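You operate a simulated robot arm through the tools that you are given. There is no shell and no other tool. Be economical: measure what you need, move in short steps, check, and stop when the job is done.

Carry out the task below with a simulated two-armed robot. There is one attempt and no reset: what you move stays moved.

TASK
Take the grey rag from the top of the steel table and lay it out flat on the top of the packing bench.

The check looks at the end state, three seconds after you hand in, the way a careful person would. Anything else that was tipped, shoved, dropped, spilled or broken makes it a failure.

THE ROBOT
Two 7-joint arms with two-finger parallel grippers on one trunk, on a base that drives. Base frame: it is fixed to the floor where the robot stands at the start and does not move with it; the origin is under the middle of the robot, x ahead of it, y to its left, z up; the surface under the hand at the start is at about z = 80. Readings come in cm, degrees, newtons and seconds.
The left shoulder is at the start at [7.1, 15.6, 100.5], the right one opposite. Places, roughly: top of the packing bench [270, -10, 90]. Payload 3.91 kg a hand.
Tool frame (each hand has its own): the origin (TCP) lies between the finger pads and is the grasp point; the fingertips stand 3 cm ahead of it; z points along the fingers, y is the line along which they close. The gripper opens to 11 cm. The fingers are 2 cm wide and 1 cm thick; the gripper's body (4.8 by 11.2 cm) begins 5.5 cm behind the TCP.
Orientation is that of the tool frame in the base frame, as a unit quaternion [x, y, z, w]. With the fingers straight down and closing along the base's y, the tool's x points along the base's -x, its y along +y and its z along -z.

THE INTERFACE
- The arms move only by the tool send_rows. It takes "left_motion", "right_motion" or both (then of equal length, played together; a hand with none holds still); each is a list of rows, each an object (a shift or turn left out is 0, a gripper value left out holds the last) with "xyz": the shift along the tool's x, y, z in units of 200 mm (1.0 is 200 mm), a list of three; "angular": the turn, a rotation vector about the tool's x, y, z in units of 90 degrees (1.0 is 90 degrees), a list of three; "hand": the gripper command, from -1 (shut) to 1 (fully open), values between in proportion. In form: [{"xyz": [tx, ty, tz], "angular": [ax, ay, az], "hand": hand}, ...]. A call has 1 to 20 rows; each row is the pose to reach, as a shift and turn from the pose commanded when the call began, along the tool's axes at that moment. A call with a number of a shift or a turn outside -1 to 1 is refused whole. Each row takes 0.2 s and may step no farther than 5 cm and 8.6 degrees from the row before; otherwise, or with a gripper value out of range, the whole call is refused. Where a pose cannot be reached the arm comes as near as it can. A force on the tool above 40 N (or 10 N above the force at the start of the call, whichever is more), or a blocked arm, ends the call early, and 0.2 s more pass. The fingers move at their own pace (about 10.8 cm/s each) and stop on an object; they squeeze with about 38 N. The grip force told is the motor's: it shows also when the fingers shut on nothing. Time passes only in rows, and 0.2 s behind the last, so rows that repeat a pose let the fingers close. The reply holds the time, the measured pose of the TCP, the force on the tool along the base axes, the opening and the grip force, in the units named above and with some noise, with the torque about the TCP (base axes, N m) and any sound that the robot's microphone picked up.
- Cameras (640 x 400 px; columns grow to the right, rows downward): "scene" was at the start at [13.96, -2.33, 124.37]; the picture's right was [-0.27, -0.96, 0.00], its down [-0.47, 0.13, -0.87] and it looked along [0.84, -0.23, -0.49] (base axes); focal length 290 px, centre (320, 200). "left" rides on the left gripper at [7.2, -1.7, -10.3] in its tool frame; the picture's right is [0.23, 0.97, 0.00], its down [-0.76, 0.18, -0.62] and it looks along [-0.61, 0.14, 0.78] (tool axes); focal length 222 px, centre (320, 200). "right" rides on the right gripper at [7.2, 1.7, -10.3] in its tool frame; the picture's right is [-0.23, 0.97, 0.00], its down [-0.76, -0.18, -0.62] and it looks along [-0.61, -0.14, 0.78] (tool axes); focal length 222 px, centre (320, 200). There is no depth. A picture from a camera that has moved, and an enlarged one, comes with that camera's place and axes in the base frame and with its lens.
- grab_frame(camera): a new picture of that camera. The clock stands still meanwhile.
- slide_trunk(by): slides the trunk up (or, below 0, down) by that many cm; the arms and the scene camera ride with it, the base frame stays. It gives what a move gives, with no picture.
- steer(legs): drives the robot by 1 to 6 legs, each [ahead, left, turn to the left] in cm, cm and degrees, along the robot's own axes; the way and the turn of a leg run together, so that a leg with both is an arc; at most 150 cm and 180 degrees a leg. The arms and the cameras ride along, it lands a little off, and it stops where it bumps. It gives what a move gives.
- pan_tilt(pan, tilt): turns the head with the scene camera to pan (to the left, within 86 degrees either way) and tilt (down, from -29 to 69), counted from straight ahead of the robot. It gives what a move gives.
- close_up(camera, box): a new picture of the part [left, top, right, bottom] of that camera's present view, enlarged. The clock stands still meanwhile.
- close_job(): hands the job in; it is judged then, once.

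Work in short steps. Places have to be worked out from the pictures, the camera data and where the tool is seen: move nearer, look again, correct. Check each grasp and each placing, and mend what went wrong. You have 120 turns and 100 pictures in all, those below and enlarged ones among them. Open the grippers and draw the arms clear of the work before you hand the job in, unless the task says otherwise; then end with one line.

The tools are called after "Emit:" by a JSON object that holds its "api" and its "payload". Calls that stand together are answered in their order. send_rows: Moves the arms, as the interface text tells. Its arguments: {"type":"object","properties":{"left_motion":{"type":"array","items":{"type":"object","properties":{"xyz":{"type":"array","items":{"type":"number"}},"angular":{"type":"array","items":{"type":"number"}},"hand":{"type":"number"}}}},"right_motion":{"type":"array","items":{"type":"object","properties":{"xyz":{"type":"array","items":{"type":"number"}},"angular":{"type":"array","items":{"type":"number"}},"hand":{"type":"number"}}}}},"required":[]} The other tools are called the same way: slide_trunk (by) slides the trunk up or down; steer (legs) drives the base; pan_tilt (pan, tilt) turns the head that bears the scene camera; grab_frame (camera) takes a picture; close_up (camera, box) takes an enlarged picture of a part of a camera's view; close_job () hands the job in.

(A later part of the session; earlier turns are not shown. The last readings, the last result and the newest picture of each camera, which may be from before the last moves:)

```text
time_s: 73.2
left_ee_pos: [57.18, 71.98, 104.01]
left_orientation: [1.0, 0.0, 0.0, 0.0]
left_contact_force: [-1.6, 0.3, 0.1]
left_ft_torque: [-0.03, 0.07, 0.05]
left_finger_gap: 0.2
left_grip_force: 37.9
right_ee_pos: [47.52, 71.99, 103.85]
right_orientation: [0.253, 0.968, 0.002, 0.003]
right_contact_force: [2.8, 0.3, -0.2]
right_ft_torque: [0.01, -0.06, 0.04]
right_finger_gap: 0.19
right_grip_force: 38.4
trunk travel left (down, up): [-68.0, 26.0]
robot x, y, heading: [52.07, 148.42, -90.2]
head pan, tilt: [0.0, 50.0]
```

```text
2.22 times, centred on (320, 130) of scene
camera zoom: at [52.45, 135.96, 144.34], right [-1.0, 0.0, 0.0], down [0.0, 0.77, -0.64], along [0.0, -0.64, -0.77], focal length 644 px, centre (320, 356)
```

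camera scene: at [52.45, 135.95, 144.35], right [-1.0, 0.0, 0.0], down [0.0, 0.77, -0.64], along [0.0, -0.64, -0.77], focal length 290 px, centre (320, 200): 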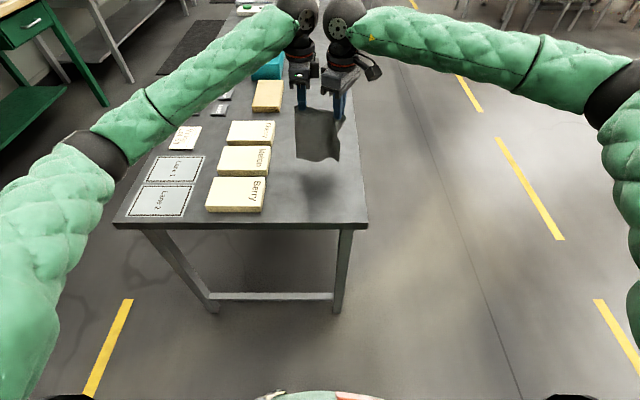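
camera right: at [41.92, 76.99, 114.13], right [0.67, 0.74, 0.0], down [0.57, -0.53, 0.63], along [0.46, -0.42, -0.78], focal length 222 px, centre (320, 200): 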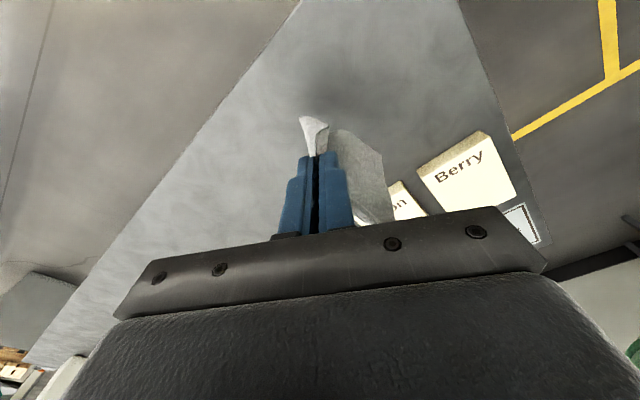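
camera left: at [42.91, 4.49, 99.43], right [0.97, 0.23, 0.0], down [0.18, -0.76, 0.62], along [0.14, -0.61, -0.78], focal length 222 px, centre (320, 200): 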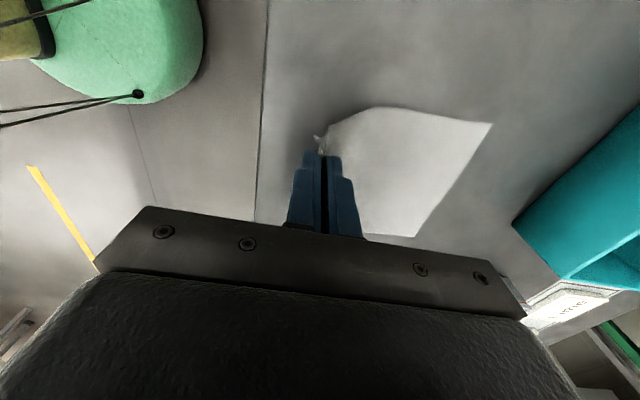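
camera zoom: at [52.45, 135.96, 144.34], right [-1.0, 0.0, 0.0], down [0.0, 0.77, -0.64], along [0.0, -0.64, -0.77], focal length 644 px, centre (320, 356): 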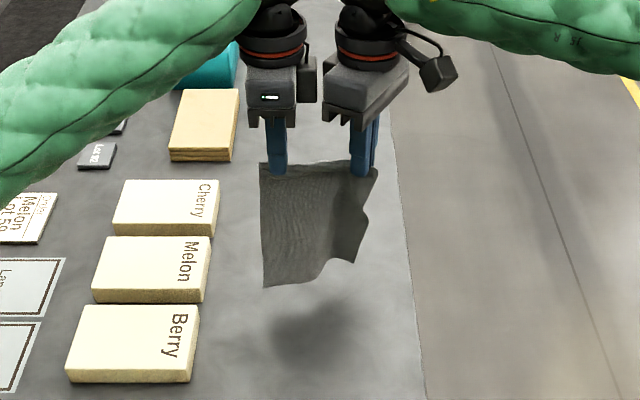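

Level again. I drive 7 cm ahead so the rag will end up well inside the table edge.

Emit:
{"api": "steer", "payload": {"legs": [[8, 0, 0]]}}

Emit:
{"api": "slide_trunk", "payload": {"by": -3.5}}

Emit:
{"api": "close_up", "payload": {"camera": "scene", "box": [220, 40, 420, 220]}}

```text
time_s: 74.2
left_ee_pos: [57.0, 63.81, 103.86]
left_orientation: [1.0, 0.0, -0.001, 0.001]
left_contact_force: [-0.5, -0.6, 0.0]
left_ft_torque: [0.01, 0.03, 0.04]
left_finger_gap: 0.22
left_grip_force: 37.7
right_ee_pos: [47.52, 63.82, 103.77]
right_orientation: [0.251, 0.968, 0.001, 0.003]
right_contact_force: [0.0, -0.5, 0.0]
right_ft_torque: [0.02, -0.01, 0.03]
right_finger_gap: 0.2
right_grip_force: 38.0
trunk travel left (down, up): [-68.0, 26.0]
robot x, y, heading: [52.21, 140.69, -90.1]
head pan, tilt: [0.0, 50.0]
```

```text
time_s: 75.0
left_ee_pos: [57.07, 63.88, 100.62]
left_orientation: [1.0, 0.0, -0.001, 0.001]
left_contact_force: [-0.6, 0.3, -1.2]
left_ft_torque: [0.0, 0.0, 0.06]
left_finger_gap: 0.22
left_grip_force: 38.3
right_ee_pos: [47.63, 63.98, 100.33]
right_orientation: [0.252, 0.968, 0.001, 0.002]
right_contact_force: [0.2, 0.0, 0.3]
right_ft_torque: [-0.01, -0.01, 0.04]
right_finger_gap: 0.22
right_grip_force: 37.8
trunk travel left (down, up): [-64.5, 29.5]
robot x, y, heading: [52.29, 140.4, -89.8]
head pan, tilt: [0.0, 50.0]
```

```text
2.22 times, centred on (320, 130) of scene
camera zoom: at [52.43, 127.99, 140.87], right [-1.0, 0.0, 0.0], down [0.0, 0.77, -0.64], along [0.0, -0.64, -0.77], focal length 644 px, centre (320, 356)
```

zoom: 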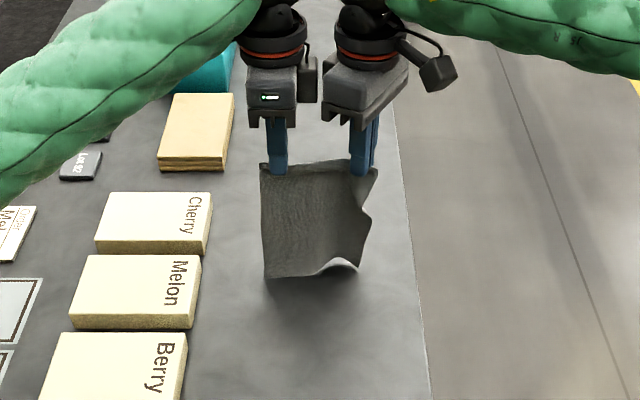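

The free end is just touching at y≈63.6. I now swing the hands back and down along an arc about that end, half of it first.

Emit:
{"api": "send_rows", "payload": {"left_motion": [{"xyz": [0, -0.137, 0.011]}, {"xyz": [0, -0.272, 0.043]}, {"xyz": [0, -0.4, 0.096]}, {"xyz": [0, -0.517, 0.168]}, {"xyz": [0, -0.622, 0.258]}], "right_motion": [{"xyz": [0.067, 0.12, 0.011]}, {"xyz": [0.133, 0.237, 0.043]}, {"xyz": [0.195, 0.349, 0.096]}, {"xyz": [0.252, 0.451, 0.168]}, {"xyz": [0.304, 0.543, 0.258]}]}}

Emit:
{"api": "close_up", "payload": {"camera": "scene", "box": [220, 40, 420, 220]}}

```text
time_s: 76.2
left_ee_pos: [57.04, 76.19, 95.39]
left_orientation: [1.0, 0.0, -0.001, 0.002]
left_contact_force: [0.2, 0.1, 0.7]
left_ft_torque: [0.05, 0.01, 0.03]
left_finger_gap: 0.24
left_grip_force: 37.5
right_ee_pos: [47.64, 76.27, 94.98]
right_orientation: [0.253, 0.967, 0.001, 0.003]
right_contact_force: [0.8, 0.3, 0.1]
right_ft_torque: [0.0, 0.01, 0.05]
right_finger_gap: 0.22
right_grip_force: 38.0
trunk travel left (down, up): [-64.5, 29.5]
robot x, y, heading: [52.16, 140.64, -89.9]
head pan, tilt: [0.0, 50.0]
```

```text
2.22 times, centred on (320, 130) of scene
camera zoom: at [52.41, 127.84, 140.85], right [-1.0, 0.0, 0.0], down [0.0, 0.77, -0.64], along [0.0, -0.64, -0.77], focal length 644 px, centre (320, 356)
```

zoom: 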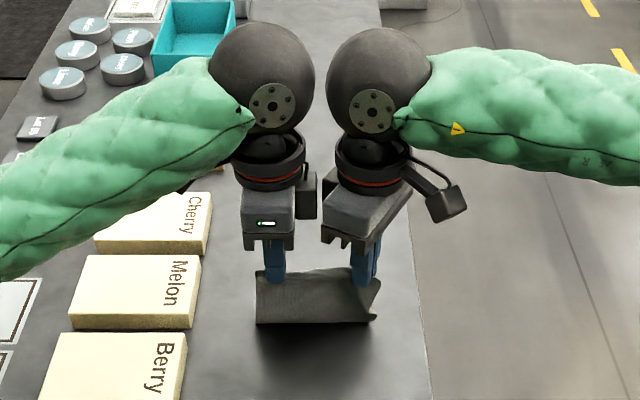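

The view is ambiguous here, so I check the left wrist camera for how the far end lies.

Emit:
{"api": "grab_frame", "payload": {"camera": "left"}}

```text
68 pictures are left
camera left: at [64.52, 77.98, 105.72], right [0.23, -0.97, 0.0], down [-0.76, -0.18, 0.63], along [-0.61, -0.14, -0.78], focal length 222 px, centre (320, 200)
```

left: 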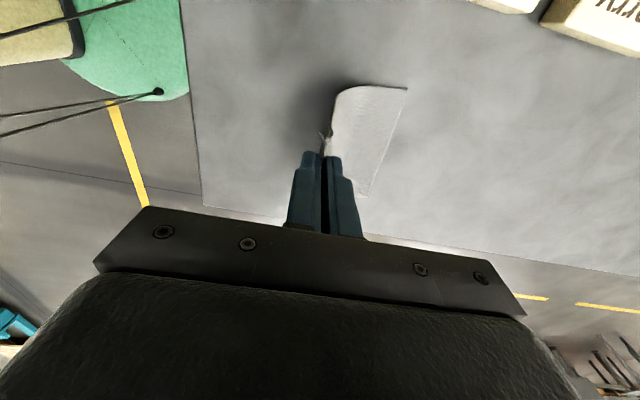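

The far edge lies at y≈68 on the table, pointing away as intended. I continue the arc to end with the tips just above the table at y≈85.5.

Emit:
{"api": "send_rows", "payload": {"left_motion": [{"xyz": [0, -0.1, 0.075]}, {"xyz": [0, -0.2, 0.165]}, {"xyz": [0, -0.29, 0.27]}, {"xyz": [0, -0.365, 0.38]}, {"xyz": [0, -0.425, 0.495]}, {"xyz": [0, -0.465, 0.595]}], "right_motion": [{"xyz": [0.049, 0.087, 0.073]}, {"xyz": [0.098, 0.175, 0.16]}, {"xyz": [0.142, 0.253, 0.265]}, {"xyz": [0.178, 0.319, 0.375]}, {"xyz": [0.207, 0.371, 0.488]}, {"xyz": [0.227, 0.406, 0.585]}]}}

Emit:
{"api": "grab_frame", "payload": {"camera": "left"}}

Emit:
{"api": "close_up", "payload": {"camera": "scene", "box": [220, 60, 420, 260]}}

```text
time_s: 77.6
left_ee_pos: [57.03, 85.39, 83.4]
left_orientation: [1.0, 0.0, -0.001, 0.002]
left_contact_force: [-0.2, 0.1, 0.2]
left_ft_torque: [0.0, 0.03, 0.02]
left_finger_gap: 0.22
left_grip_force: 37.8
right_ee_pos: [47.77, 85.45, 83.44]
right_orientation: [0.252, 0.968, 0.002, 0.003]
right_contact_force: [-0.4, 0.5, -0.5]
right_ft_torque: [-0.05, 0.01, 0.06]
right_finger_gap: 0.22
right_grip_force: 37.9
trunk travel left (down, up): [-64.5, 29.5]
robot x, y, heading: [52.22, 140.73, -89.9]
head pan, tilt: [0.0, 50.0]
```

```text
67 pictures are left
camera left: at [64.5, 87.19, 93.76], right [0.23, -0.97, 0.0], down [-0.76, -0.18, 0.63], along [-0.61, -0.14, -0.78], focal length 222 px, centre (320, 200)
```

left: 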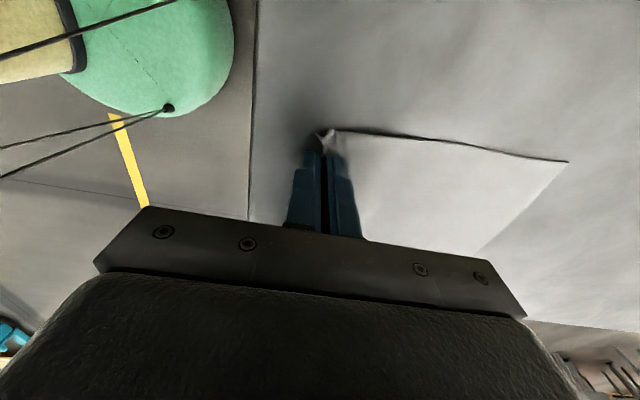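

```text
2.00 times, centred on (320, 160) of scene
camera zoom: at [52.43, 127.83, 140.85], right [-1.0, 0.0, 0.0], down [0.0, 0.77, -0.64], along [0.0, -0.64, -0.77], focal length 580 px, centre (320, 280)
```

zoom: 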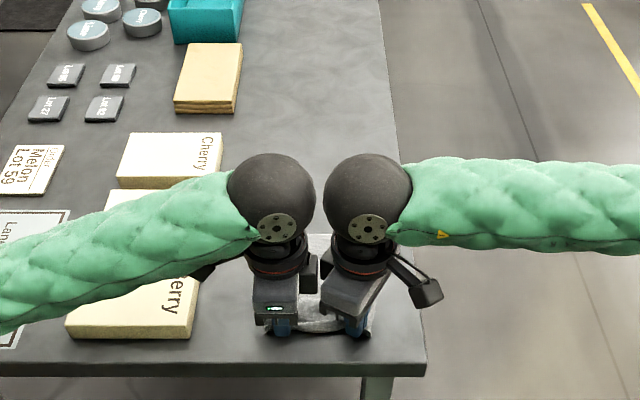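

The rag lies flat, with its far corner near (61,69). I release with a moderate opening and lift straight up.

Emit:
{"api": "send_rows", "payload": {"left_motion": [{"hand": -0.8}, {"hand": -0.55}, {"hand": -0.5}, {"xyz": [0, 0, -0.1]}, {"xyz": [0, 0, -0.3]}, {"xyz": [0, 0, -0.5]}, {"xyz": [0, 0, -0.7]}], "right_motion": [{"hand": -0.8}, {"hand": -0.55}, {"hand": -0.5}, {"xyz": [0, 0, -0.1]}, {"xyz": [0, 0, -0.3]}, {"xyz": [0, 0, -0.5]}, {"xyz": [0, 0, -0.7]}]}}

Emit:
{"api": "steer", "payload": {"legs": [[-20, 0, 0]]}}

Emit:
{"api": "grab_frame", "payload": {"camera": "scene"}}

```text
time_s: 79.2
left_ee_pos: [57.0, 85.67, 97.51]
left_orientation: [1.0, 0.0, -0.001, 0.001]
left_contact_force: [-0.3, 0.2, -0.3]
left_ft_torque: [0.01, -0.02, -0.01]
left_finger_gap: 2.77
left_grip_force: 0.0
right_ee_pos: [47.53, 85.81, 97.65]
right_orientation: [0.252, 0.968, 0.0, 0.003]
right_contact_force: [-1.2, -0.1, -0.2]
right_ft_torque: [-0.03, 0.02, 0.0]
right_finger_gap: 2.72
right_grip_force: 0.0
trunk travel left (down, up): [-64.5, 29.5]
robot x, y, heading: [51.83, 140.58, -90.1]
head pan, tilt: [0.0, 50.0]
```

```text
time_s: 80.8
left_ee_pos: [57.06, 105.83, 97.65]
left_orientation: [1.0, -0.001, 0.0, 0.002]
left_contact_force: [-1.0, 0.0, -0.6]
left_ft_torque: [-0.02, -0.01, -0.03]
left_finger_gap: 2.74
left_grip_force: 0.1
right_ee_pos: [47.62, 106.22, 97.64]
right_orientation: [0.252, 0.968, 0.0, 0.003]
right_contact_force: [-0.1, 0.1, -0.6]
right_ft_torque: [-0.01, 0.02, 0.04]
right_finger_gap: 2.73
right_grip_force: 0.1
trunk travel left (down, up): [-64.5, 29.5]
robot x, y, heading: [52.07, 160.9, -90.1]
head pan, tilt: [0.0, 50.0]
```

```text
65 pictures are left
camera scene: at [52.39, 148.26, 140.85], right [-1.0, 0.0, 0.0], down [0.0, 0.77, -0.64], along [0.0, -0.64, -0.77], focal length 290 px, centre (320, 200)
```

scene: 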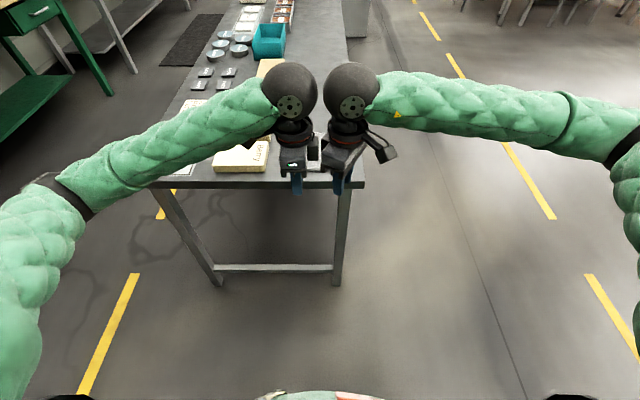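

Released. Now I drive around to face the rag's long edge from the table's front: right 76, turn left 90°, then right to y≈77.

Emit:
{"api": "steer", "payload": {"legs": [[0, -76, 0], [0, 0, 90], [0, -84, 0]]}}

Emit:
{"api": "grab_frame", "payload": {"camera": "scene"}}

```text
time_s: 92.8
left_ee_pos: [31.15, 81.51, 97.38]
left_orientation: [0.707, 0.707, 0.0, 0.001]
left_contact_force: [-0.1, -0.9, 0.3]
left_ft_torque: [0.01, -0.03, -0.03]
left_finger_gap: 2.76
left_grip_force: 0.1
right_ee_pos: [30.84, 72.3, 97.65]
right_orientation: [-0.504, 0.864, 0.003, 0.002]
right_contact_force: [0.7, 0.7, 0.6]
right_ft_torque: [0.02, -0.01, -0.02]
right_finger_gap: 2.76
right_grip_force: 0.1
trunk travel left (down, up): [-64.5, 29.5]
robot x, y, heading: [-23.82, 77.09, 0.1]
head pan, tilt: [0.0, 50.0]
```

```text
64 pictures are left
camera scene: at [-10.99, 77.07, 140.84], right [0.0, -1.0, 0.0], down [-0.77, 0.0, -0.64], along [0.64, 0.0, -0.77], focal length 290 px, centre (320, 200)
```

scene: 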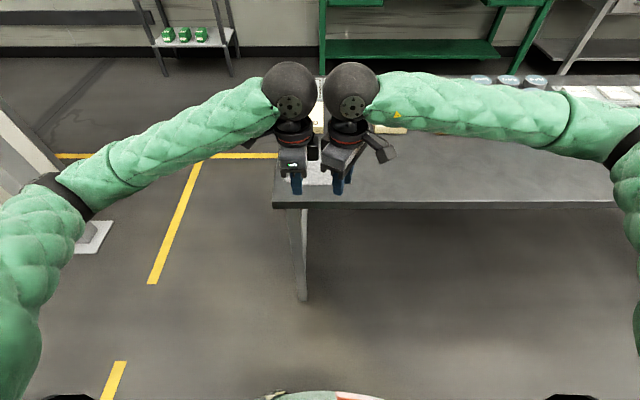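

I spread the hands to uncover the rag from the scene camera.

Emit:
{"api": "send_rows", "payload": {"left_motion": [{"xyz": [0.2, 0, -0.05]}, {"xyz": [0.425, 0, -0.1]}, {"xyz": [0.6, 0, -0.1]}], "right_motion": [{"xyz": [0.18, -0.1, -0.05]}, {"xyz": [0.362, -0.203, -0.1]}, {"xyz": [0.52, -0.29, -0.1]}]}}

Emit:
{"api": "close_up", "payload": {"camera": "scene", "box": [240, 80, 400, 220]}}

Emit:
{"api": "grab_frame", "payload": {"camera": "left"}}

Emit:
{"api": "grab_frame", "payload": {"camera": "right"}}

```text
time_s: 93.7
left_ee_pos: [30.97, 93.82, 99.51]
left_orientation: [0.709, 0.706, 0.0, 0.002]
left_contact_force: [-0.5, -0.4, 0.2]
left_ft_torque: [0.02, -0.05, 0.01]
left_finger_gap: 2.76
left_grip_force: 0.0
right_ee_pos: [30.54, 60.38, 99.45]
right_orientation: [-0.505, 0.863, 0.001, 0.002]
right_contact_force: [-0.6, 0.7, -0.5]
right_ft_torque: [-0.01, -0.02, 0.03]
right_finger_gap: 2.74
right_grip_force: 0.1
trunk travel left (down, up): [-64.5, 29.5]
robot x, y, heading: [-23.86, 76.92, 0.0]
head pan, tilt: [0.0, 50.0]
```

```text
2.86 times, centred on (320, 150) of scene
camera zoom: at [-11.15, 77.11, 140.86], right [0.0, -1.0, 0.0], down [-0.77, 0.0, -0.64], along [0.64, 0.0, -0.77], focal length 828 px, centre (320, 343)
```

zoom: 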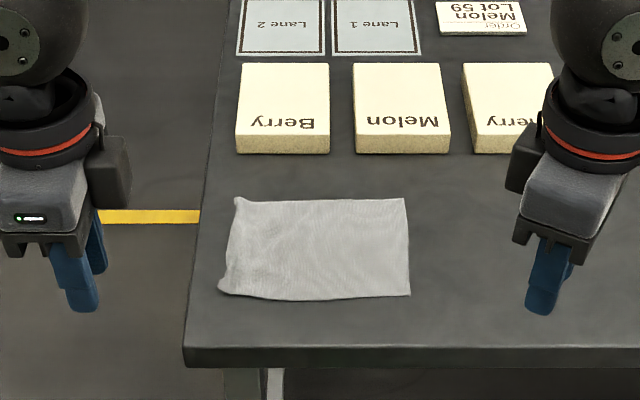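

```text
62 pictures are left
camera left: at [29.4, 101.1, 109.9], right [0.97, 0.22, 0.0], down [0.17, -0.76, 0.62], along [0.14, -0.61, -0.78], focal length 222 px, centre (320, 200)
```

left: 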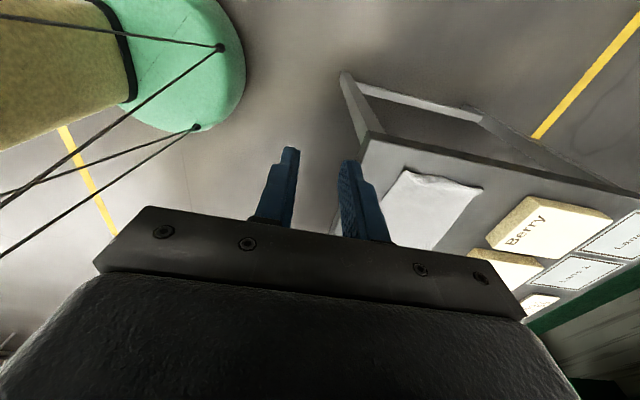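

```text
61 pictures are left
camera right: at [25.46, 54.77, 109.76], right [-0.74, 0.68, 0.0], down [0.53, 0.57, 0.63], along [0.42, 0.46, -0.78], focal length 222 px, centre (320, 200)
```

right: 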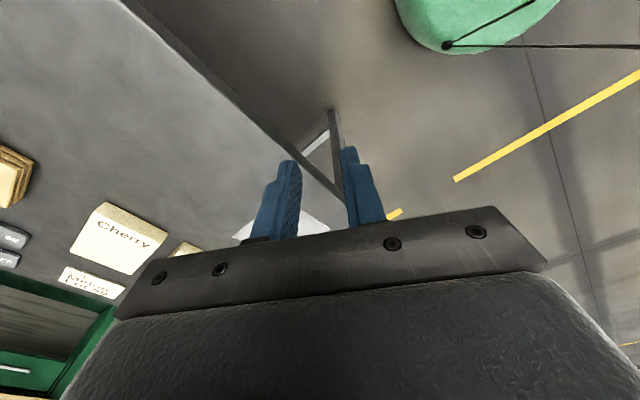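

The rag lies flat at x 45.5–60.5, y 68–87. I bring the hands above its near long edge: left at y≈83.5, right at y≈71, opening about 3.8 cm.

Emit:
{"api": "send_rows", "payload": {"left_motion": [{"xyz": [-0.086, 0.124, 0.112], "hand": -0.3}, {"xyz": [-0.172, 0.248, 0.225]}, {"xyz": [-0.258, 0.372, 0.337]}, {"xyz": [-0.343, 0.497, 0.45]}, {"xyz": [-0.43, 0.62, 0.562]}, {"xyz": [-0.515, 0.745, 0.675]}], "right_motion": [{"xyz": [-0.14, -0.069, 0.112], "hand": -0.3}, {"xyz": [-0.28, -0.138, 0.225]}, {"xyz": [-0.419, -0.206, 0.337]}, {"xyz": [-0.559, -0.275, 0.45]}, {"xyz": [-0.7, -0.344, 0.562]}, {"xyz": [-0.838, -0.413, 0.675]}]}}

Emit:
{"api": "grab_frame", "payload": {"camera": "left"}}

Emit:
{"api": "close_up", "payload": {"camera": "scene", "box": [240, 80, 400, 220]}}

```text
time_s: 95.0
left_ee_pos: [46.27, 83.22, 85.9]
left_orientation: [0.708, 0.707, 0.0, 0.001]
left_contact_force: [1.4, 0.3, -0.2]
left_ft_torque: [-0.01, 0.01, 0.01]
left_finger_gap: 3.84
left_grip_force: 0.0
right_ee_pos: [46.21, 71.04, 85.93]
right_orientation: [-0.505, 0.863, 0.002, 0.0]
right_contact_force: [-0.5, 0.5, 0.3]
right_ft_torque: [0.01, 0.01, 0.01]
right_finger_gap: 3.85
right_grip_force: 0.0
trunk travel left (down, up): [-64.5, 29.5]
robot x, y, heading: [-24.15, 77.06, -0.1]
head pan, tilt: [0.0, 50.0]
```

```text
60 pictures are left
camera left: at [44.73, 90.57, 96.35], right [0.97, 0.22, 0.0], down [0.18, -0.76, 0.62], along [0.14, -0.61, -0.78], focal length 222 px, centre (320, 200)
```

left: 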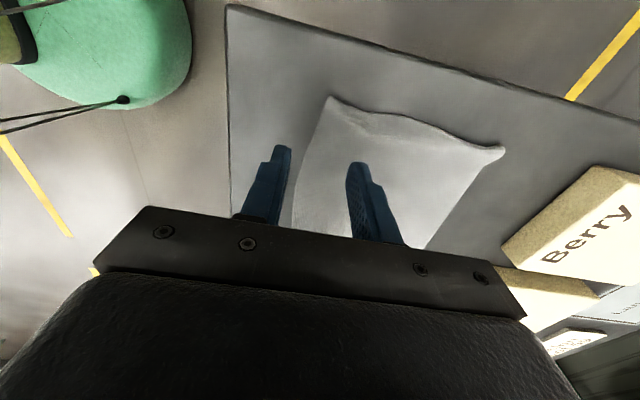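

```text
2.86 times, centred on (320, 150) of scene
camera zoom: at [-10.81, 77.14, 140.82], right [0.0, -1.0, 0.0], down [-0.77, 0.0, -0.64], along [0.64, 0.0, -0.77], focal length 828 px, centre (320, 343)
```

zoom: 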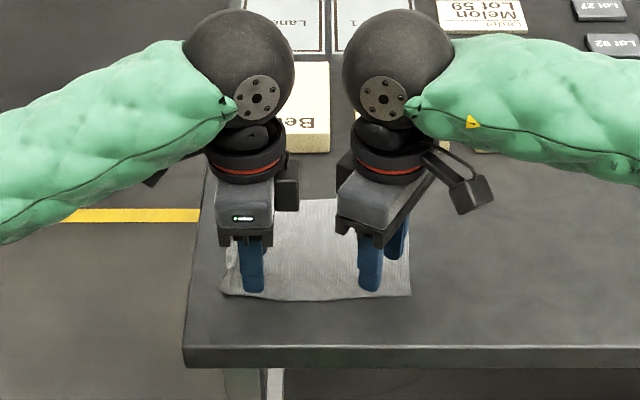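

Both straddle the near edge (x≈45.4–46). I shift 0.4 cm towards the robot, lower to contact and close.

Emit:
{"api": "send_rows", "payload": {"left_motion": [{"xyz": [0, -0.02, 0.06]}, {"xyz": [0, -0.02, 0.12]}, {"xyz": [0, -0.02, 0.145]}, {"xyz": [0, -0.02, 0.15]}, {"xyz": [0, -0.02, 0.15], "hand": -0.6}, {"xyz": [0, -0.02, 0.15], "hand": -1}, {"xyz": [0, -0.02, 0.148], "hand": -1}, {"xyz": [0, -0.02, 0.145], "hand": -1}], "right_motion": [{"xyz": [0.012, 0.022, 0.06]}, {"xyz": [0.012, 0.022, 0.12]}, {"xyz": [0.012, 0.022, 0.145]}, {"xyz": [0.012, 0.022, 0.15]}, {"xyz": [0.012, 0.022, 0.15], "hand": -0.6}, {"xyz": [0.012, 0.022, 0.15], "hand": -1}, {"xyz": [0.012, 0.022, 0.148], "hand": -1}, {"xyz": [0.012, 0.022, 0.145], "hand": -1}]}}

Emit:
{"api": "close_up", "payload": {"camera": "scene", "box": [240, 80, 400, 220]}}

```text
time_s: 96.8
left_ee_pos: [45.54, 83.19, 83.13]
left_orientation: [0.708, 0.707, 0.001, 0.001]
left_contact_force: [-0.2, -1.2, 1.4]
left_ft_torque: [-0.07, -0.02, 0.01]
left_finger_gap: 0.19
left_grip_force: 37.7
right_ee_pos: [45.59, 71.03, 83.17]
right_orientation: [-0.505, 0.863, 0.001, 0.001]
right_contact_force: [0.2, 4.0, 10.0]
right_ft_torque: [0.04, 0.02, 0.01]
right_finger_gap: 0.18
right_grip_force: 38.0
trunk travel left (down, up): [-64.5, 29.5]
robot x, y, heading: [-24.29, 77.2, 0.2]
head pan, tilt: [0.0, 50.0]
```

```text
2.86 times, centred on (320, 150) of scene
camera zoom: at [-11.07, 77.16, 140.84], right [0.0, -1.0, 0.0], down [-0.77, 0.0, -0.64], along [0.64, 0.0, -0.77], focal length 828 px, centre (320, 343)
```

zoom: 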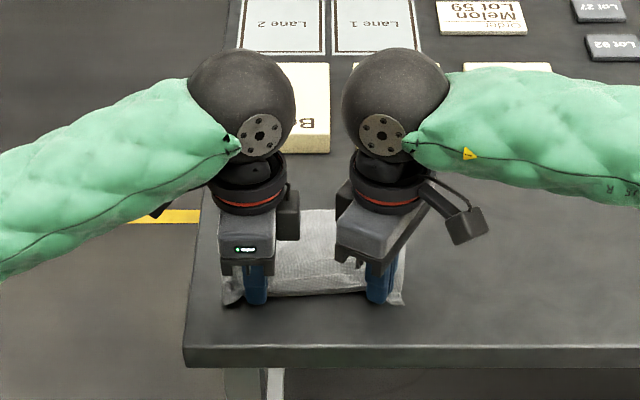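

Both hold cloth (0.19 cm gaps). I lift 8 cm and verify.

Emit:
{"api": "send_rows", "payload": {"left_motion": [{"xyz": [0, 0, -0.05], "hand": -1}, {"xyz": [0, 0, -0.12]}, {"xyz": [0, 0, -0.2]}, {"xyz": [0, 0, -0.3]}, {"xyz": [0, 0, -0.4]}], "right_motion": [{"xyz": [0, 0, -0.05], "hand": -1}, {"xyz": [0, 0, -0.12]}, {"xyz": [0, 0, -0.2]}, {"xyz": [0, 0, -0.3]}, {"xyz": [0, 0, -0.4]}]}}

Emit:
{"api": "slide_trunk", "payload": {"by": 22}}

Emit:
{"api": "steer", "payload": {"legs": [[-33, 0, 0]]}}

Emit:
{"api": "grab_frame", "payload": {"camera": "scene"}}

Emit:
{"api": "close_up", "payload": {"camera": "scene", "box": [240, 80, 400, 220]}}

```text
time_s: 98.0
left_ee_pos: [45.73, 83.37, 91.13]
left_orientation: [0.708, 0.707, 0.0, 0.002]
left_contact_force: [-0.6, -2.7, 0.0]
left_ft_torque: [-0.08, -0.01, -0.01]
left_finger_gap: 0.23
left_grip_force: 38.1
right_ee_pos: [45.69, 70.95, 91.22]
right_orientation: [-0.505, 0.863, 0.003, 0.001]
right_contact_force: [0.4, 2.7, 0.1]
right_ft_torque: [0.07, 0.0, 0.06]
right_finger_gap: 0.18
right_grip_force: 37.3
trunk travel left (down, up): [-64.5, 29.5]
robot x, y, heading: [-24.02, 76.99, -0.2]
head pan, tilt: [0.0, 50.0]
```

```text
time_s: 100.4
left_ee_pos: [45.55, 83.33, 113.12]
left_orientation: [0.707, 0.707, 0.0, 0.001]
left_contact_force: [-0.1, -3.3, -0.8]
left_ft_torque: [-0.06, -0.01, 0.0]
left_finger_gap: 0.2
left_grip_force: 37.6
right_ee_pos: [45.63, 71.07, 113.25]
right_orientation: [-0.504, 0.864, 0.003, 0.002]
right_contact_force: [1.2, 3.4, 0.5]
right_ft_torque: [0.09, 0.03, 0.04]
right_finger_gap: 0.16
right_grip_force: 38.4
trunk travel left (down, up): [-86.5, 7.5]
robot x, y, heading: [-23.94, 77.09, -0.2]
head pan, tilt: [0.0, 50.0]
```

```text
time_s: 102.6
left_ee_pos: [12.33, 83.3, 113.13]
left_orientation: [0.709, 0.705, 0.0, 0.001]
left_contact_force: [-0.6, -2.9, 0.3]
left_ft_torque: [-0.05, 0.01, 0.0]
left_finger_gap: 0.24
left_grip_force: 38.2
right_ee_pos: [12.15, 70.86, 113.16]
right_orientation: [-0.503, 0.864, 0.003, 0.002]
right_contact_force: [0.1, 3.0, 0.0]
right_ft_torque: [0.07, -0.01, -0.02]
right_finger_gap: 0.16
right_grip_force: 37.6
trunk travel left (down, up): [-86.5, 7.5]
robot x, y, heading: [-57.36, 77.15, -0.1]
head pan, tilt: [0.0, 50.0]
```

```text
57 pictures are left
camera scene: at [-44.37, 77.19, 162.83], right [0.0, -1.0, 0.0], down [-0.77, 0.0, -0.64], along [0.64, 0.0, -0.77], focal length 290 px, centre (320, 200)
```

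scene: 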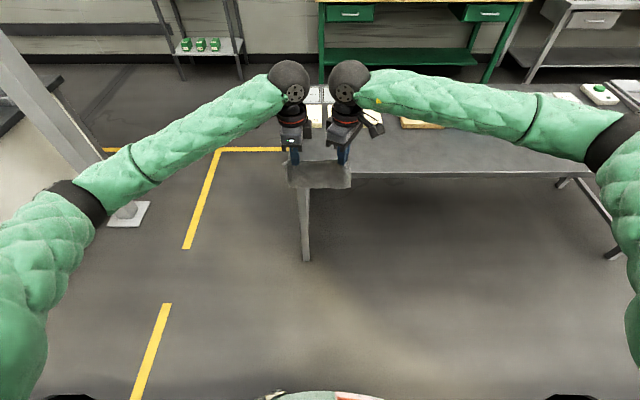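

```text
2.86 times, centred on (320, 150) of scene
camera zoom: at [-44.37, 77.19, 162.83], right [0.0, -1.0, 0.0], down [-0.77, 0.0, -0.64], along [0.64, 0.0, -0.77], focal length 828 px, centre (320, 343)
```

zoom: 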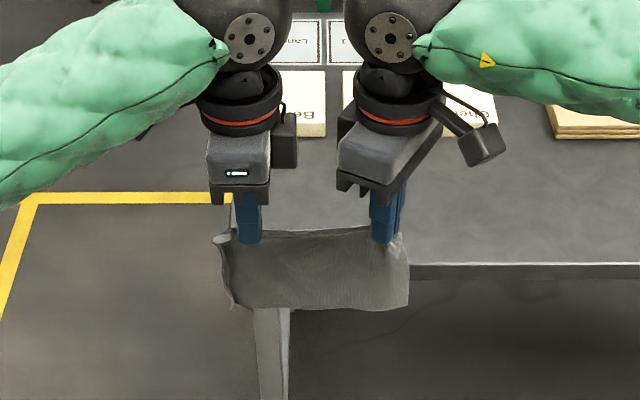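

Good clean hold of the long edge. Now back around to the lane in front of the bench: left to y≈137, ahead to x≈157.

Emit:
{"api": "steer", "payload": {"legs": [[0, 60, 0], [115, 0, 0]]}}

Emit:
{"api": "steer", "payload": {"legs": [[97, 0, 0]]}}

```text
time_s: 111.6
left_ee_pos: [129.14, 144.8, 113.15]
left_orientation: [0.708, 0.706, 0.0, 0.002]
left_contact_force: [0.5, -2.1, 0.5]
left_ft_torque: [-0.08, -0.03, 0.0]
left_finger_gap: 0.17
left_grip_force: 37.9
right_ee_pos: [129.19, 132.29, 113.18]
right_orientation: [-0.506, 0.863, 0.003, 0.001]
right_contact_force: [-0.4, 2.7, 0.1]
right_ft_torque: [0.11, 0.0, 0.04]
right_finger_gap: 0.19
right_grip_force: 37.7
trunk travel left (down, up): [-86.5, 7.5]
robot x, y, heading: [59.85, 138.17, -0.0]
head pan, tilt: [0.0, 50.0]
```

```text
time_s: 116.6
left_ee_pos: [226.42, 142.98, 113.04]
left_orientation: [0.713, 0.701, 0.0, 0.001]
left_contact_force: [0.3, -2.9, 0.6]
left_ft_torque: [-0.08, -0.02, 0.01]
left_finger_gap: 0.2
left_grip_force: 38.2
right_ee_pos: [226.16, 130.5, 113.33]
right_orientation: [-0.498, 0.867, 0.002, 0.001]
right_contact_force: [0.0, 3.3, 0.6]
right_ft_torque: [0.1, -0.01, 0.05]
right_finger_gap: 0.18
right_grip_force: 37.9
trunk travel left (down, up): [-86.5, 7.5]
robot x, y, heading: [156.68, 137.36, -0.9]
head pan, tilt: [0.0, 50.0]
```

At (157,137). I correct the heading and slide right to y≈60, then look at the bench.

Emit:
{"api": "steer", "payload": {"legs": [[0, 0, 0.9], [0, -77, 0]]}}

Emit:
{"api": "pan_tilt", "payload": {"pan": 0, "tilt": 40}}

Emit:
{"api": "grab_frame", "payload": {"camera": "scene"}}

Emit:
{"api": "close_up", "payload": {"camera": "scene", "box": [220, 120, 440, 280]}}

```text
time_s: 121.0
left_ee_pos: [225.91, 67.81, 113.0]
left_orientation: [0.711, 0.703, 0.001, 0.001]
left_contact_force: [0.7, -1.5, -0.4]
left_ft_torque: [-0.06, 0.0, 0.0]
left_finger_gap: 0.23
left_grip_force: 38.3
right_ee_pos: [225.74, 55.45, 113.16]
right_orientation: [-0.5, 0.866, 0.003, 0.001]
right_contact_force: [0.3, 1.9, -0.3]
right_ft_torque: [0.08, 0.02, 0.02]
right_finger_gap: 0.19
right_grip_force: 37.9
trunk travel left (down, up): [-86.5, 7.5]
robot x, y, heading: [155.97, 61.98, -0.8]
head pan, tilt: [0.0, 50.0]
```

```text
time_s: 121.8
left_ee_pos: [225.97, 67.83, 113.08]
left_orientation: [0.712, 0.702, -0.001, 0.002]
left_contact_force: [0.7, -2.4, -0.7]
left_ft_torque: [-0.06, 0.0, -0.02]
left_finger_gap: 0.19
left_grip_force: 38.0
right_ee_pos: [225.82, 55.5, 113.24]
right_orientation: [-0.5, 0.866, 0.003, 0.002]
right_contact_force: [0.1, 2.2, -0.2]
right_ft_torque: [0.11, 0.01, 0.01]
right_finger_gap: 0.14
right_grip_force: 37.8
trunk travel left (down, up): [-86.5, 7.5]
robot x, y, heading: [156.54, 62.26, -0.5]
head pan, tilt: [0.0, 40.0]
```

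```text
55 pictures are left
camera scene: at [170.06, 62.12, 164.25], right [-0.01, -1.0, 0.0], down [-0.64, 0.01, -0.77], along [0.77, -0.01, -0.64], focal length 290 px, centre (320, 200)
```

scene: 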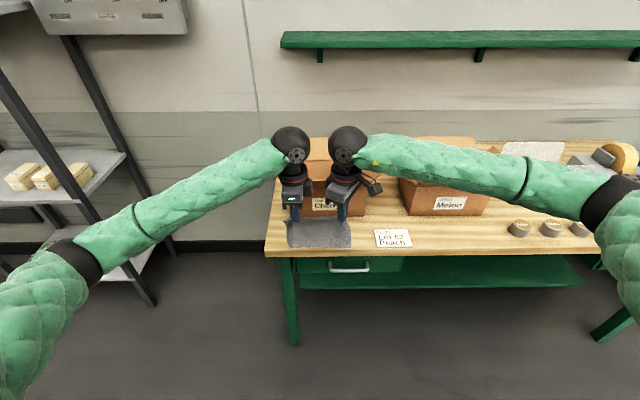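

```text
2.50 times, centred on (330, 200) of scene
camera zoom: at [170.06, 62.12, 164.25], right [-0.01, -1.0, 0.0], down [-0.64, 0.01, -0.77], along [0.77, -0.01, -0.64], focal length 725 px, centre (295, 200)
```

zoom: 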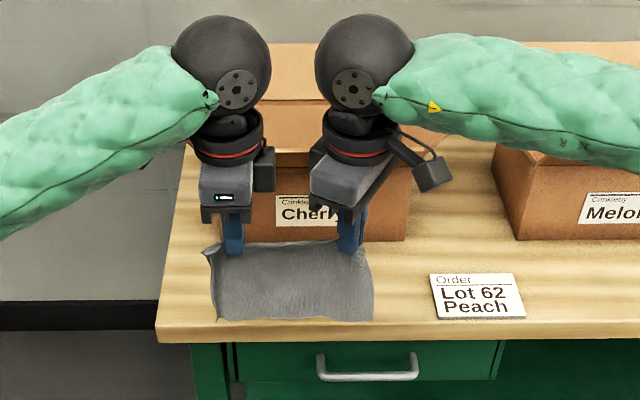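

The free patch is y≈42–79, x≈232–249, and the rag is centred at y≈61.6. I drive 15 cm ahead at this height (the rag's bottom clears the bench by ~7 cm) and check box clearance with the wrist camera.

Emit:
{"api": "steer", "payload": {"legs": [[15, -0.5, 0.6]]}}

Emit:
{"api": "grab_frame", "payload": {"camera": "left"}}

Emit:
{"api": "close_up", "payload": {"camera": "scene", "box": [220, 120, 440, 320]}}

Emit:
{"api": "grab_frame", "payload": {"camera": "right"}}

```text
time_s: 123.1
left_ee_pos: [240.71, 68.0, 113.15]
left_orientation: [0.708, 0.706, 0.0, 0.002]
left_contact_force: [1.0, -2.9, 0.4]
left_ft_torque: [-0.07, -0.03, 0.02]
left_finger_gap: 0.19
left_grip_force: 37.9
right_ee_pos: [240.67, 55.67, 113.34]
right_orientation: [-0.505, 0.863, 0.002, 0.002]
right_contact_force: [-0.3, 2.9, -1.3]
right_ft_torque: [0.06, 0.02, 0.1]
right_finger_gap: 0.18
right_grip_force: 38.0
trunk travel left (down, up): [-86.5, 7.5]
robot x, y, heading: [171.4, 61.62, 0.3]
head pan, tilt: [0.0, 40.0]
```

```text
53 pictures are left
camera left: at [239.17, 75.3, 123.56], right [0.97, 0.23, 0.0], down [0.17, -0.76, 0.63], along [0.14, -0.61, -0.78], focal length 222 px, centre (320, 200)
```

left: 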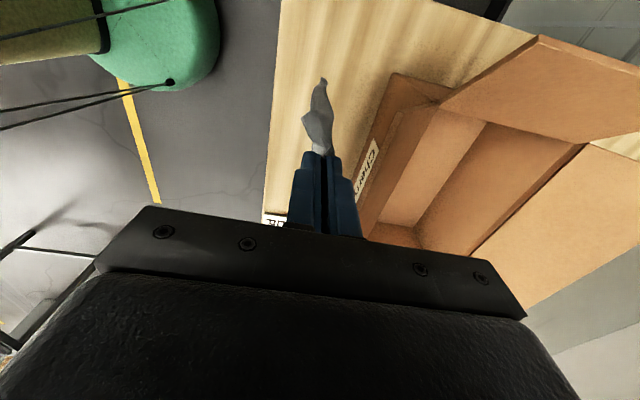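

```text
2.00 times, centred on (330, 220) of scene
camera zoom: at [184.8, 61.73, 164.28], right [0.0, -1.0, 0.0], down [-0.64, 0.0, -0.77], along [0.77, 0.0, -0.64], focal length 580 px, centre (300, 160)
```

zoom: 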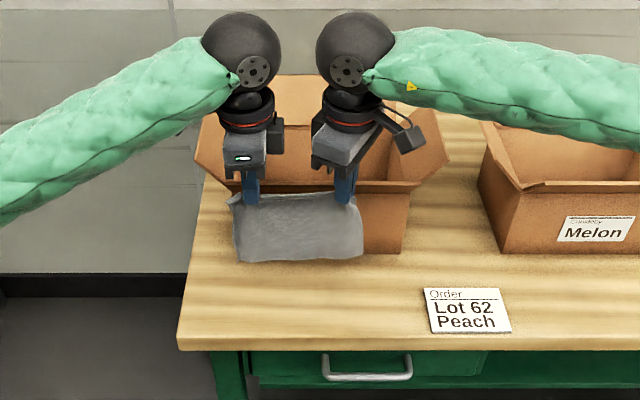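

```text
51 pictures are left
camera right: at [235.55, 50.07, 123.63], right [-0.74, 0.68, 0.0], down [0.53, 0.57, 0.63], along [0.42, 0.46, -0.78], focal length 222 px, centre (320, 200)
```

right: 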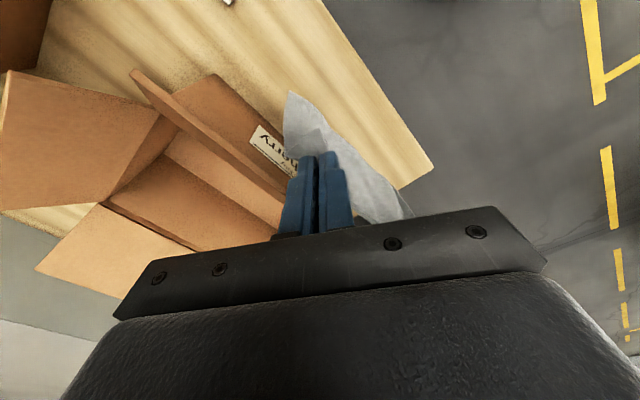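

The box's front rim is at x≈250, z≈104 with no outward front flap; the bench front edge is at x≈234.5. I drive 7 cm ahead (hands x≈247.7, still at z 113), then lower 5 cm so the free end nears the bench.

Emit:
{"api": "steer", "payload": {"legs": [[7, 0, 0]]}}

Emit:
{"api": "slide_trunk", "payload": {"by": -5}}

Emit:
{"api": "grab_frame", "payload": {"camera": "left"}}

Emit:
{"api": "close_up", "payload": {"camera": "scene", "box": [220, 120, 440, 320]}}

Emit:
{"api": "grab_frame", "payload": {"camera": "right"}}

```text
time_s: 124.1
left_ee_pos: [247.34, 68.04, 113.34]
left_orientation: [0.708, 0.706, 0.0, 0.003]
left_contact_force: [-0.2, -2.3, 0.1]
left_ft_torque: [-0.1, -0.03, 0.0]
left_finger_gap: 0.18
left_grip_force: 37.9
right_ee_pos: [247.29, 55.75, 113.56]
right_orientation: [-0.504, 0.863, 0.002, 0.003]
right_contact_force: [-1.0, 2.4, -0.1]
right_ft_torque: [0.09, -0.03, 0.03]
right_finger_gap: 0.19
right_grip_force: 38.3
trunk travel left (down, up): [-86.5, 7.5]
robot x, y, heading: [177.96, 60.96, 0.1]
head pan, tilt: [0.0, 40.0]
```

```text
time_s: 125.1
left_ee_pos: [247.7, 68.05, 108.28]
left_orientation: [0.708, 0.706, 0.0, 0.001]
left_contact_force: [-0.3, -2.0, -0.4]
left_ft_torque: [-0.04, -0.01, -0.03]
left_finger_gap: 0.21
left_grip_force: 38.3
right_ee_pos: [247.59, 55.64, 108.33]
right_orientation: [-0.505, 0.863, 0.002, 0.003]
right_contact_force: [2.3, 3.4, 2.0]
right_ft_torque: [0.07, -0.07, 0.04]
right_finger_gap: 0.16
right_grip_force: 37.7
trunk travel left (down, up): [-81.5, 12.5]
robot x, y, heading: [178.33, 61.7, -0.0]
head pan, tilt: [0.0, 40.0]
```

```text
50 pictures are left
camera left: at [246.15, 75.32, 118.56], right [0.97, 0.23, 0.0], down [0.18, -0.76, 0.63], along [0.14, -0.61, -0.78], focal length 222 px, centre (320, 200)
```

left: 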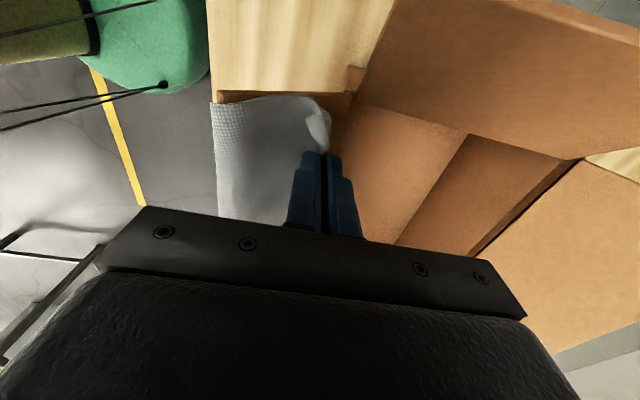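

```text
2.00 times, centred on (330, 220) of scene
camera zoom: at [191.79, 61.73, 159.28], right [0.0, -1.0, 0.0], down [-0.64, 0.0, -0.77], along [0.77, 0.0, -0.64], focal length 580 px, centre (300, 160)
```

zoom: 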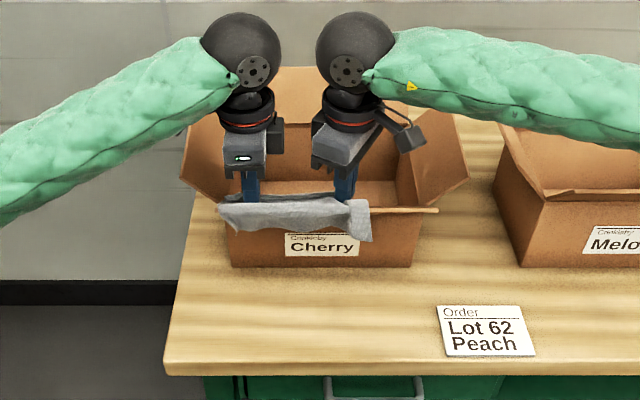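

```text
48 pictures are left
camera right: at [242.55, 50.08, 118.64], right [-0.74, 0.67, 0.0], down [0.53, 0.57, 0.63], along [0.42, 0.46, -0.78], focal length 222 px, centre (320, 200)
```

right: 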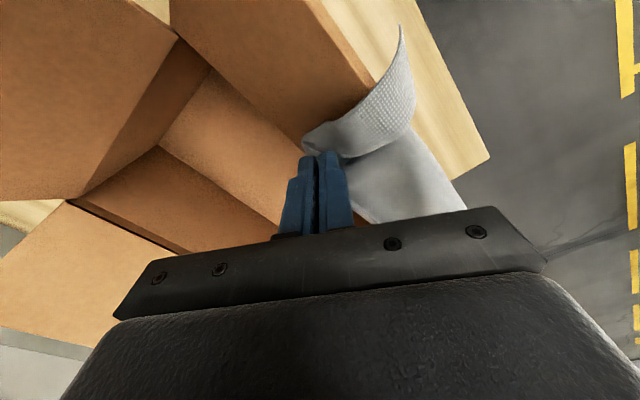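

The box has a small outward front flap at about z 104, x≈247, and the rag's hem settled onto it. I raise back up and withdraw, then check that nothing moved.

Emit:
{"api": "slide_trunk", "payload": {"by": 8}}

Emit:
{"api": "steer", "payload": {"legs": [[-14, 0, 0]]}}

Emit:
{"api": "grab_frame", "payload": {"camera": "left"}}

Emit:
{"api": "close_up", "payload": {"camera": "scene", "box": [220, 120, 440, 320]}}

```text
time_s: 126.2
left_ee_pos: [247.78, 68.01, 116.05]
left_orientation: [0.708, 0.706, -0.001, 0.0]
left_contact_force: [0.2, -2.2, -0.9]
left_ft_torque: [-0.06, -0.03, 0.0]
left_finger_gap: 0.19
left_grip_force: 38.4
right_ee_pos: [247.66, 55.54, 116.35]
right_orientation: [-0.505, 0.863, 0.002, 0.001]
right_contact_force: [-0.3, 2.9, 0.5]
right_ft_torque: [0.06, 0.0, 0.05]
right_finger_gap: 0.19
right_grip_force: 37.7
trunk travel left (down, up): [-89.5, 4.5]
robot x, y, heading: [178.18, 61.42, 0.2]
head pan, tilt: [0.0, 40.0]
```

```text
time_s: 127.5
left_ee_pos: [233.95, 67.8, 116.04]
left_orientation: [0.709, 0.705, -0.001, 0.001]
left_contact_force: [0.1, -2.6, 0.0]
left_ft_torque: [-0.02, -0.01, -0.01]
left_finger_gap: 0.19
left_grip_force: 37.7
right_ee_pos: [233.85, 55.43, 116.21]
right_orientation: [-0.504, 0.864, 0.002, 0.002]
right_contact_force: [-0.9, 3.1, 0.5]
right_ft_torque: [0.07, 0.01, 0.06]
right_finger_gap: 0.18
right_grip_force: 38.6
trunk travel left (down, up): [-89.5, 4.5]
robot x, y, heading: [164.14, 61.82, -0.1]
head pan, tilt: [0.0, 40.0]
```

```text
47 pictures are left
camera left: at [232.44, 75.09, 126.42], right [0.97, 0.22, 0.0], down [0.17, -0.76, 0.62], along [0.14, -0.61, -0.78], focal length 222 px, centre (320, 200)
```

left: 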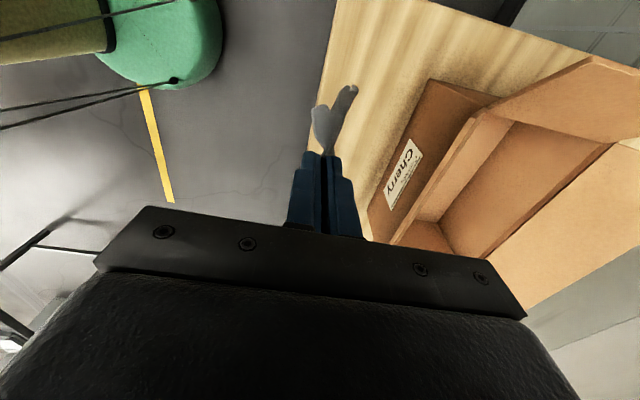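

```text
2.00 times, centred on (330, 220) of scene
camera zoom: at [178.09, 61.7, 167.23], right [0.0, -1.0, 0.0], down [-0.64, 0.0, -0.77], along [0.77, 0.0, -0.64], focal length 580 px, centre (300, 160)
```

zoom: 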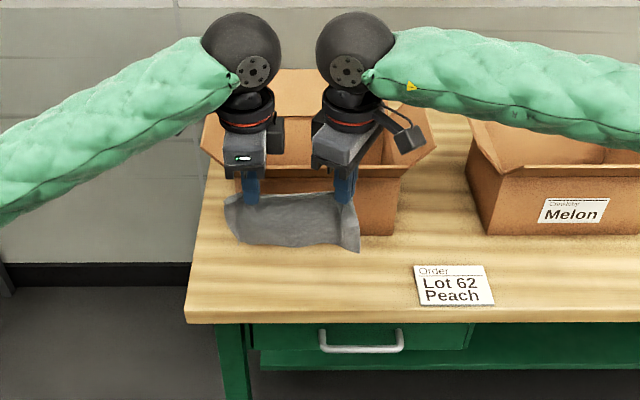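

The box has not moved (front bottom still x≈250.5); the bench edge is at x≈234.3. I'll touch down further forward of the flap, at x≈244, and use a steeper descent that feeds the far edge forward under it.

Emit:
{"api": "steer", "payload": {"legs": [[10.3, 0, 0]]}}

Emit:
{"api": "slide_trunk", "payload": {"by": -9}}

Emit:
{"api": "grab_frame", "payload": {"camera": "left"}}

Emit:
{"api": "grab_frame", "payload": {"camera": "right"}}

Emit:
{"api": "close_up", "payload": {"camera": "scene", "box": [220, 120, 440, 320]}}

```text
time_s: 128.7
left_ee_pos: [244.02, 67.84, 116.13]
left_orientation: [0.708, 0.706, 0.0, 0.002]
left_contact_force: [0.5, -1.8, -0.8]
left_ft_torque: [-0.08, -0.02, 0.04]
left_finger_gap: 0.21
left_grip_force: 38.2
right_ee_pos: [243.88, 55.47, 116.21]
right_orientation: [-0.504, 0.864, 0.004, 0.001]
right_contact_force: [-0.4, 2.1, 0.7]
right_ft_torque: [0.07, 0.01, 0.03]
right_finger_gap: 0.17
right_grip_force: 37.8
trunk travel left (down, up): [-89.5, 4.5]
robot x, y, heading: [174.54, 61.44, 0.0]
head pan, tilt: [0.0, 40.0]
```

```text
time_s: 129.4
left_ee_pos: [243.85, 67.75, 112.12]
left_orientation: [0.709, 0.705, 0.0, 0.004]
left_contact_force: [-3.2, -0.7, 7.0]
left_ft_torque: [-0.01, 0.0, 0.06]
left_finger_gap: 0.2
left_grip_force: 38.3
right_ee_pos: [243.8, 55.44, 112.29]
right_orientation: [-0.505, 0.863, 0.002, 0.003]
right_contact_force: [1.3, 0.6, 11.4]
right_ft_torque: [-0.01, -0.22, -0.02]
right_finger_gap: 0.17
right_grip_force: 38.2
trunk travel left (down, up): [-85.1, 8.9]
robot x, y, heading: [174.4, 61.57, 0.1]
head pan, tilt: [0.0, 40.0]
stopped: the force on the tool passed its limit at 54 N (the readings are from after the stop); the commanded pose is now the measured one
```

```text
45 pictures are left
camera left: at [242.23, 75.14, 122.51], right [0.97, 0.22, 0.0], down [0.17, -0.76, 0.63], along [0.14, -0.61, -0.78], focal length 222 px, centre (320, 200)
```

left: 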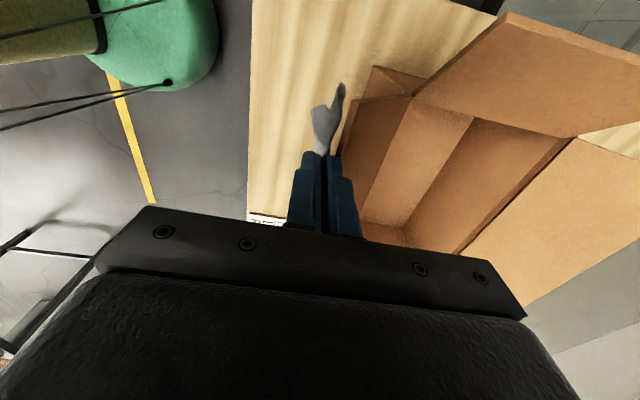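

```text
44 pictures are left
camera right: at [238.6, 49.9, 122.57], right [-0.74, 0.68, 0.0], down [0.53, 0.57, 0.63], along [0.42, 0.46, -0.78], focal length 222 px, centre (320, 200)
```

right: 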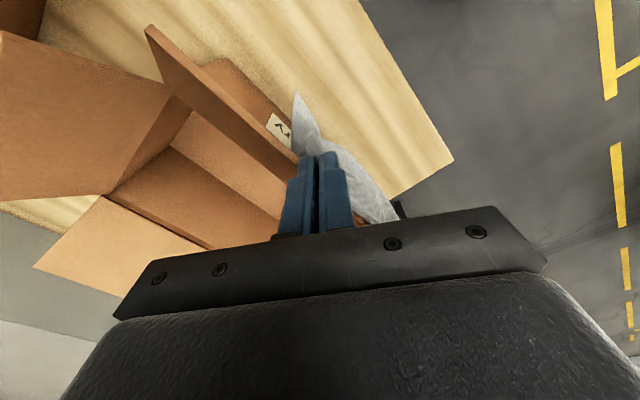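

```text
2.00 times, centred on (330, 220) of scene
camera zoom: at [187.82, 61.67, 162.88], right [0.0, -1.0, 0.0], down [-0.64, 0.0, -0.77], along [0.77, 0.0, -0.64], focal length 580 px, centre (300, 160)
```

zoom: 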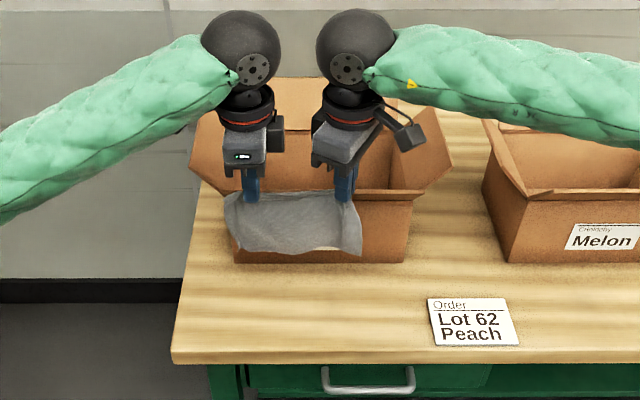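

The force came from the fingertips landing on the Cherry box's front flap, which leans out to about x 245 at z 108. I'll raise and back off, then pitch the hands forward so the fingers can carry the hem in under that flap.

Emit:
{"api": "slide_trunk", "payload": {"by": 6}}

Emit:
{"api": "steer", "payload": {"legs": [[-20, 0, 0]]}}

Emit:
{"api": "grab_frame", "payload": {"camera": "scene"}}

```text
time_s: 130.4
left_ee_pos: [244.04, 67.75, 118.02]
left_orientation: [0.709, 0.705, 0.0, 0.003]
left_contact_force: [0.2, -2.6, -0.9]
left_ft_torque: [-0.09, 0.03, -0.01]
left_finger_gap: 0.21
left_grip_force: 37.6
right_ee_pos: [243.98, 55.5, 118.11]
right_orientation: [-0.504, 0.864, 0.002, 0.001]
right_contact_force: [-0.3, 1.9, 0.6]
right_ft_torque: [0.08, -0.02, 0.01]
right_finger_gap: 0.17
right_grip_force: 37.7
trunk travel left (down, up): [-91.1, 2.9]
robot x, y, heading: [174.1, 61.77, -0.2]
head pan, tilt: [0.0, 40.0]
```

```text
time_s: 132.0
left_ee_pos: [223.81, 67.79, 118.05]
left_orientation: [0.709, 0.706, 0.0, 0.002]
left_contact_force: [0.1, -2.7, -0.2]
left_ft_torque: [-0.07, 0.01, -0.03]
left_finger_gap: 0.21
left_grip_force: 38.1
right_ee_pos: [223.9, 55.49, 117.99]
right_orientation: [-0.503, 0.864, 0.002, 0.001]
right_contact_force: [0.0, 1.0, -0.2]
right_ft_torque: [0.03, 0.03, 0.03]
right_finger_gap: 0.18
right_grip_force: 38.4
trunk travel left (down, up): [-91.1, 2.9]
robot x, y, heading: [153.97, 61.57, -0.3]
head pan, tilt: [0.0, 40.0]
```

```text
42 pictures are left
camera scene: at [168.08, 61.71, 168.85], right [0.0, -1.0, 0.0], down [-0.64, 0.0, -0.77], along [0.77, 0.0, -0.64], focal length 290 px, centre (320, 200)
```

scene: 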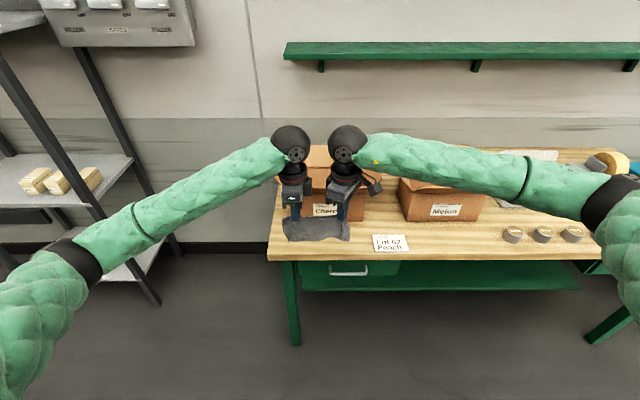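

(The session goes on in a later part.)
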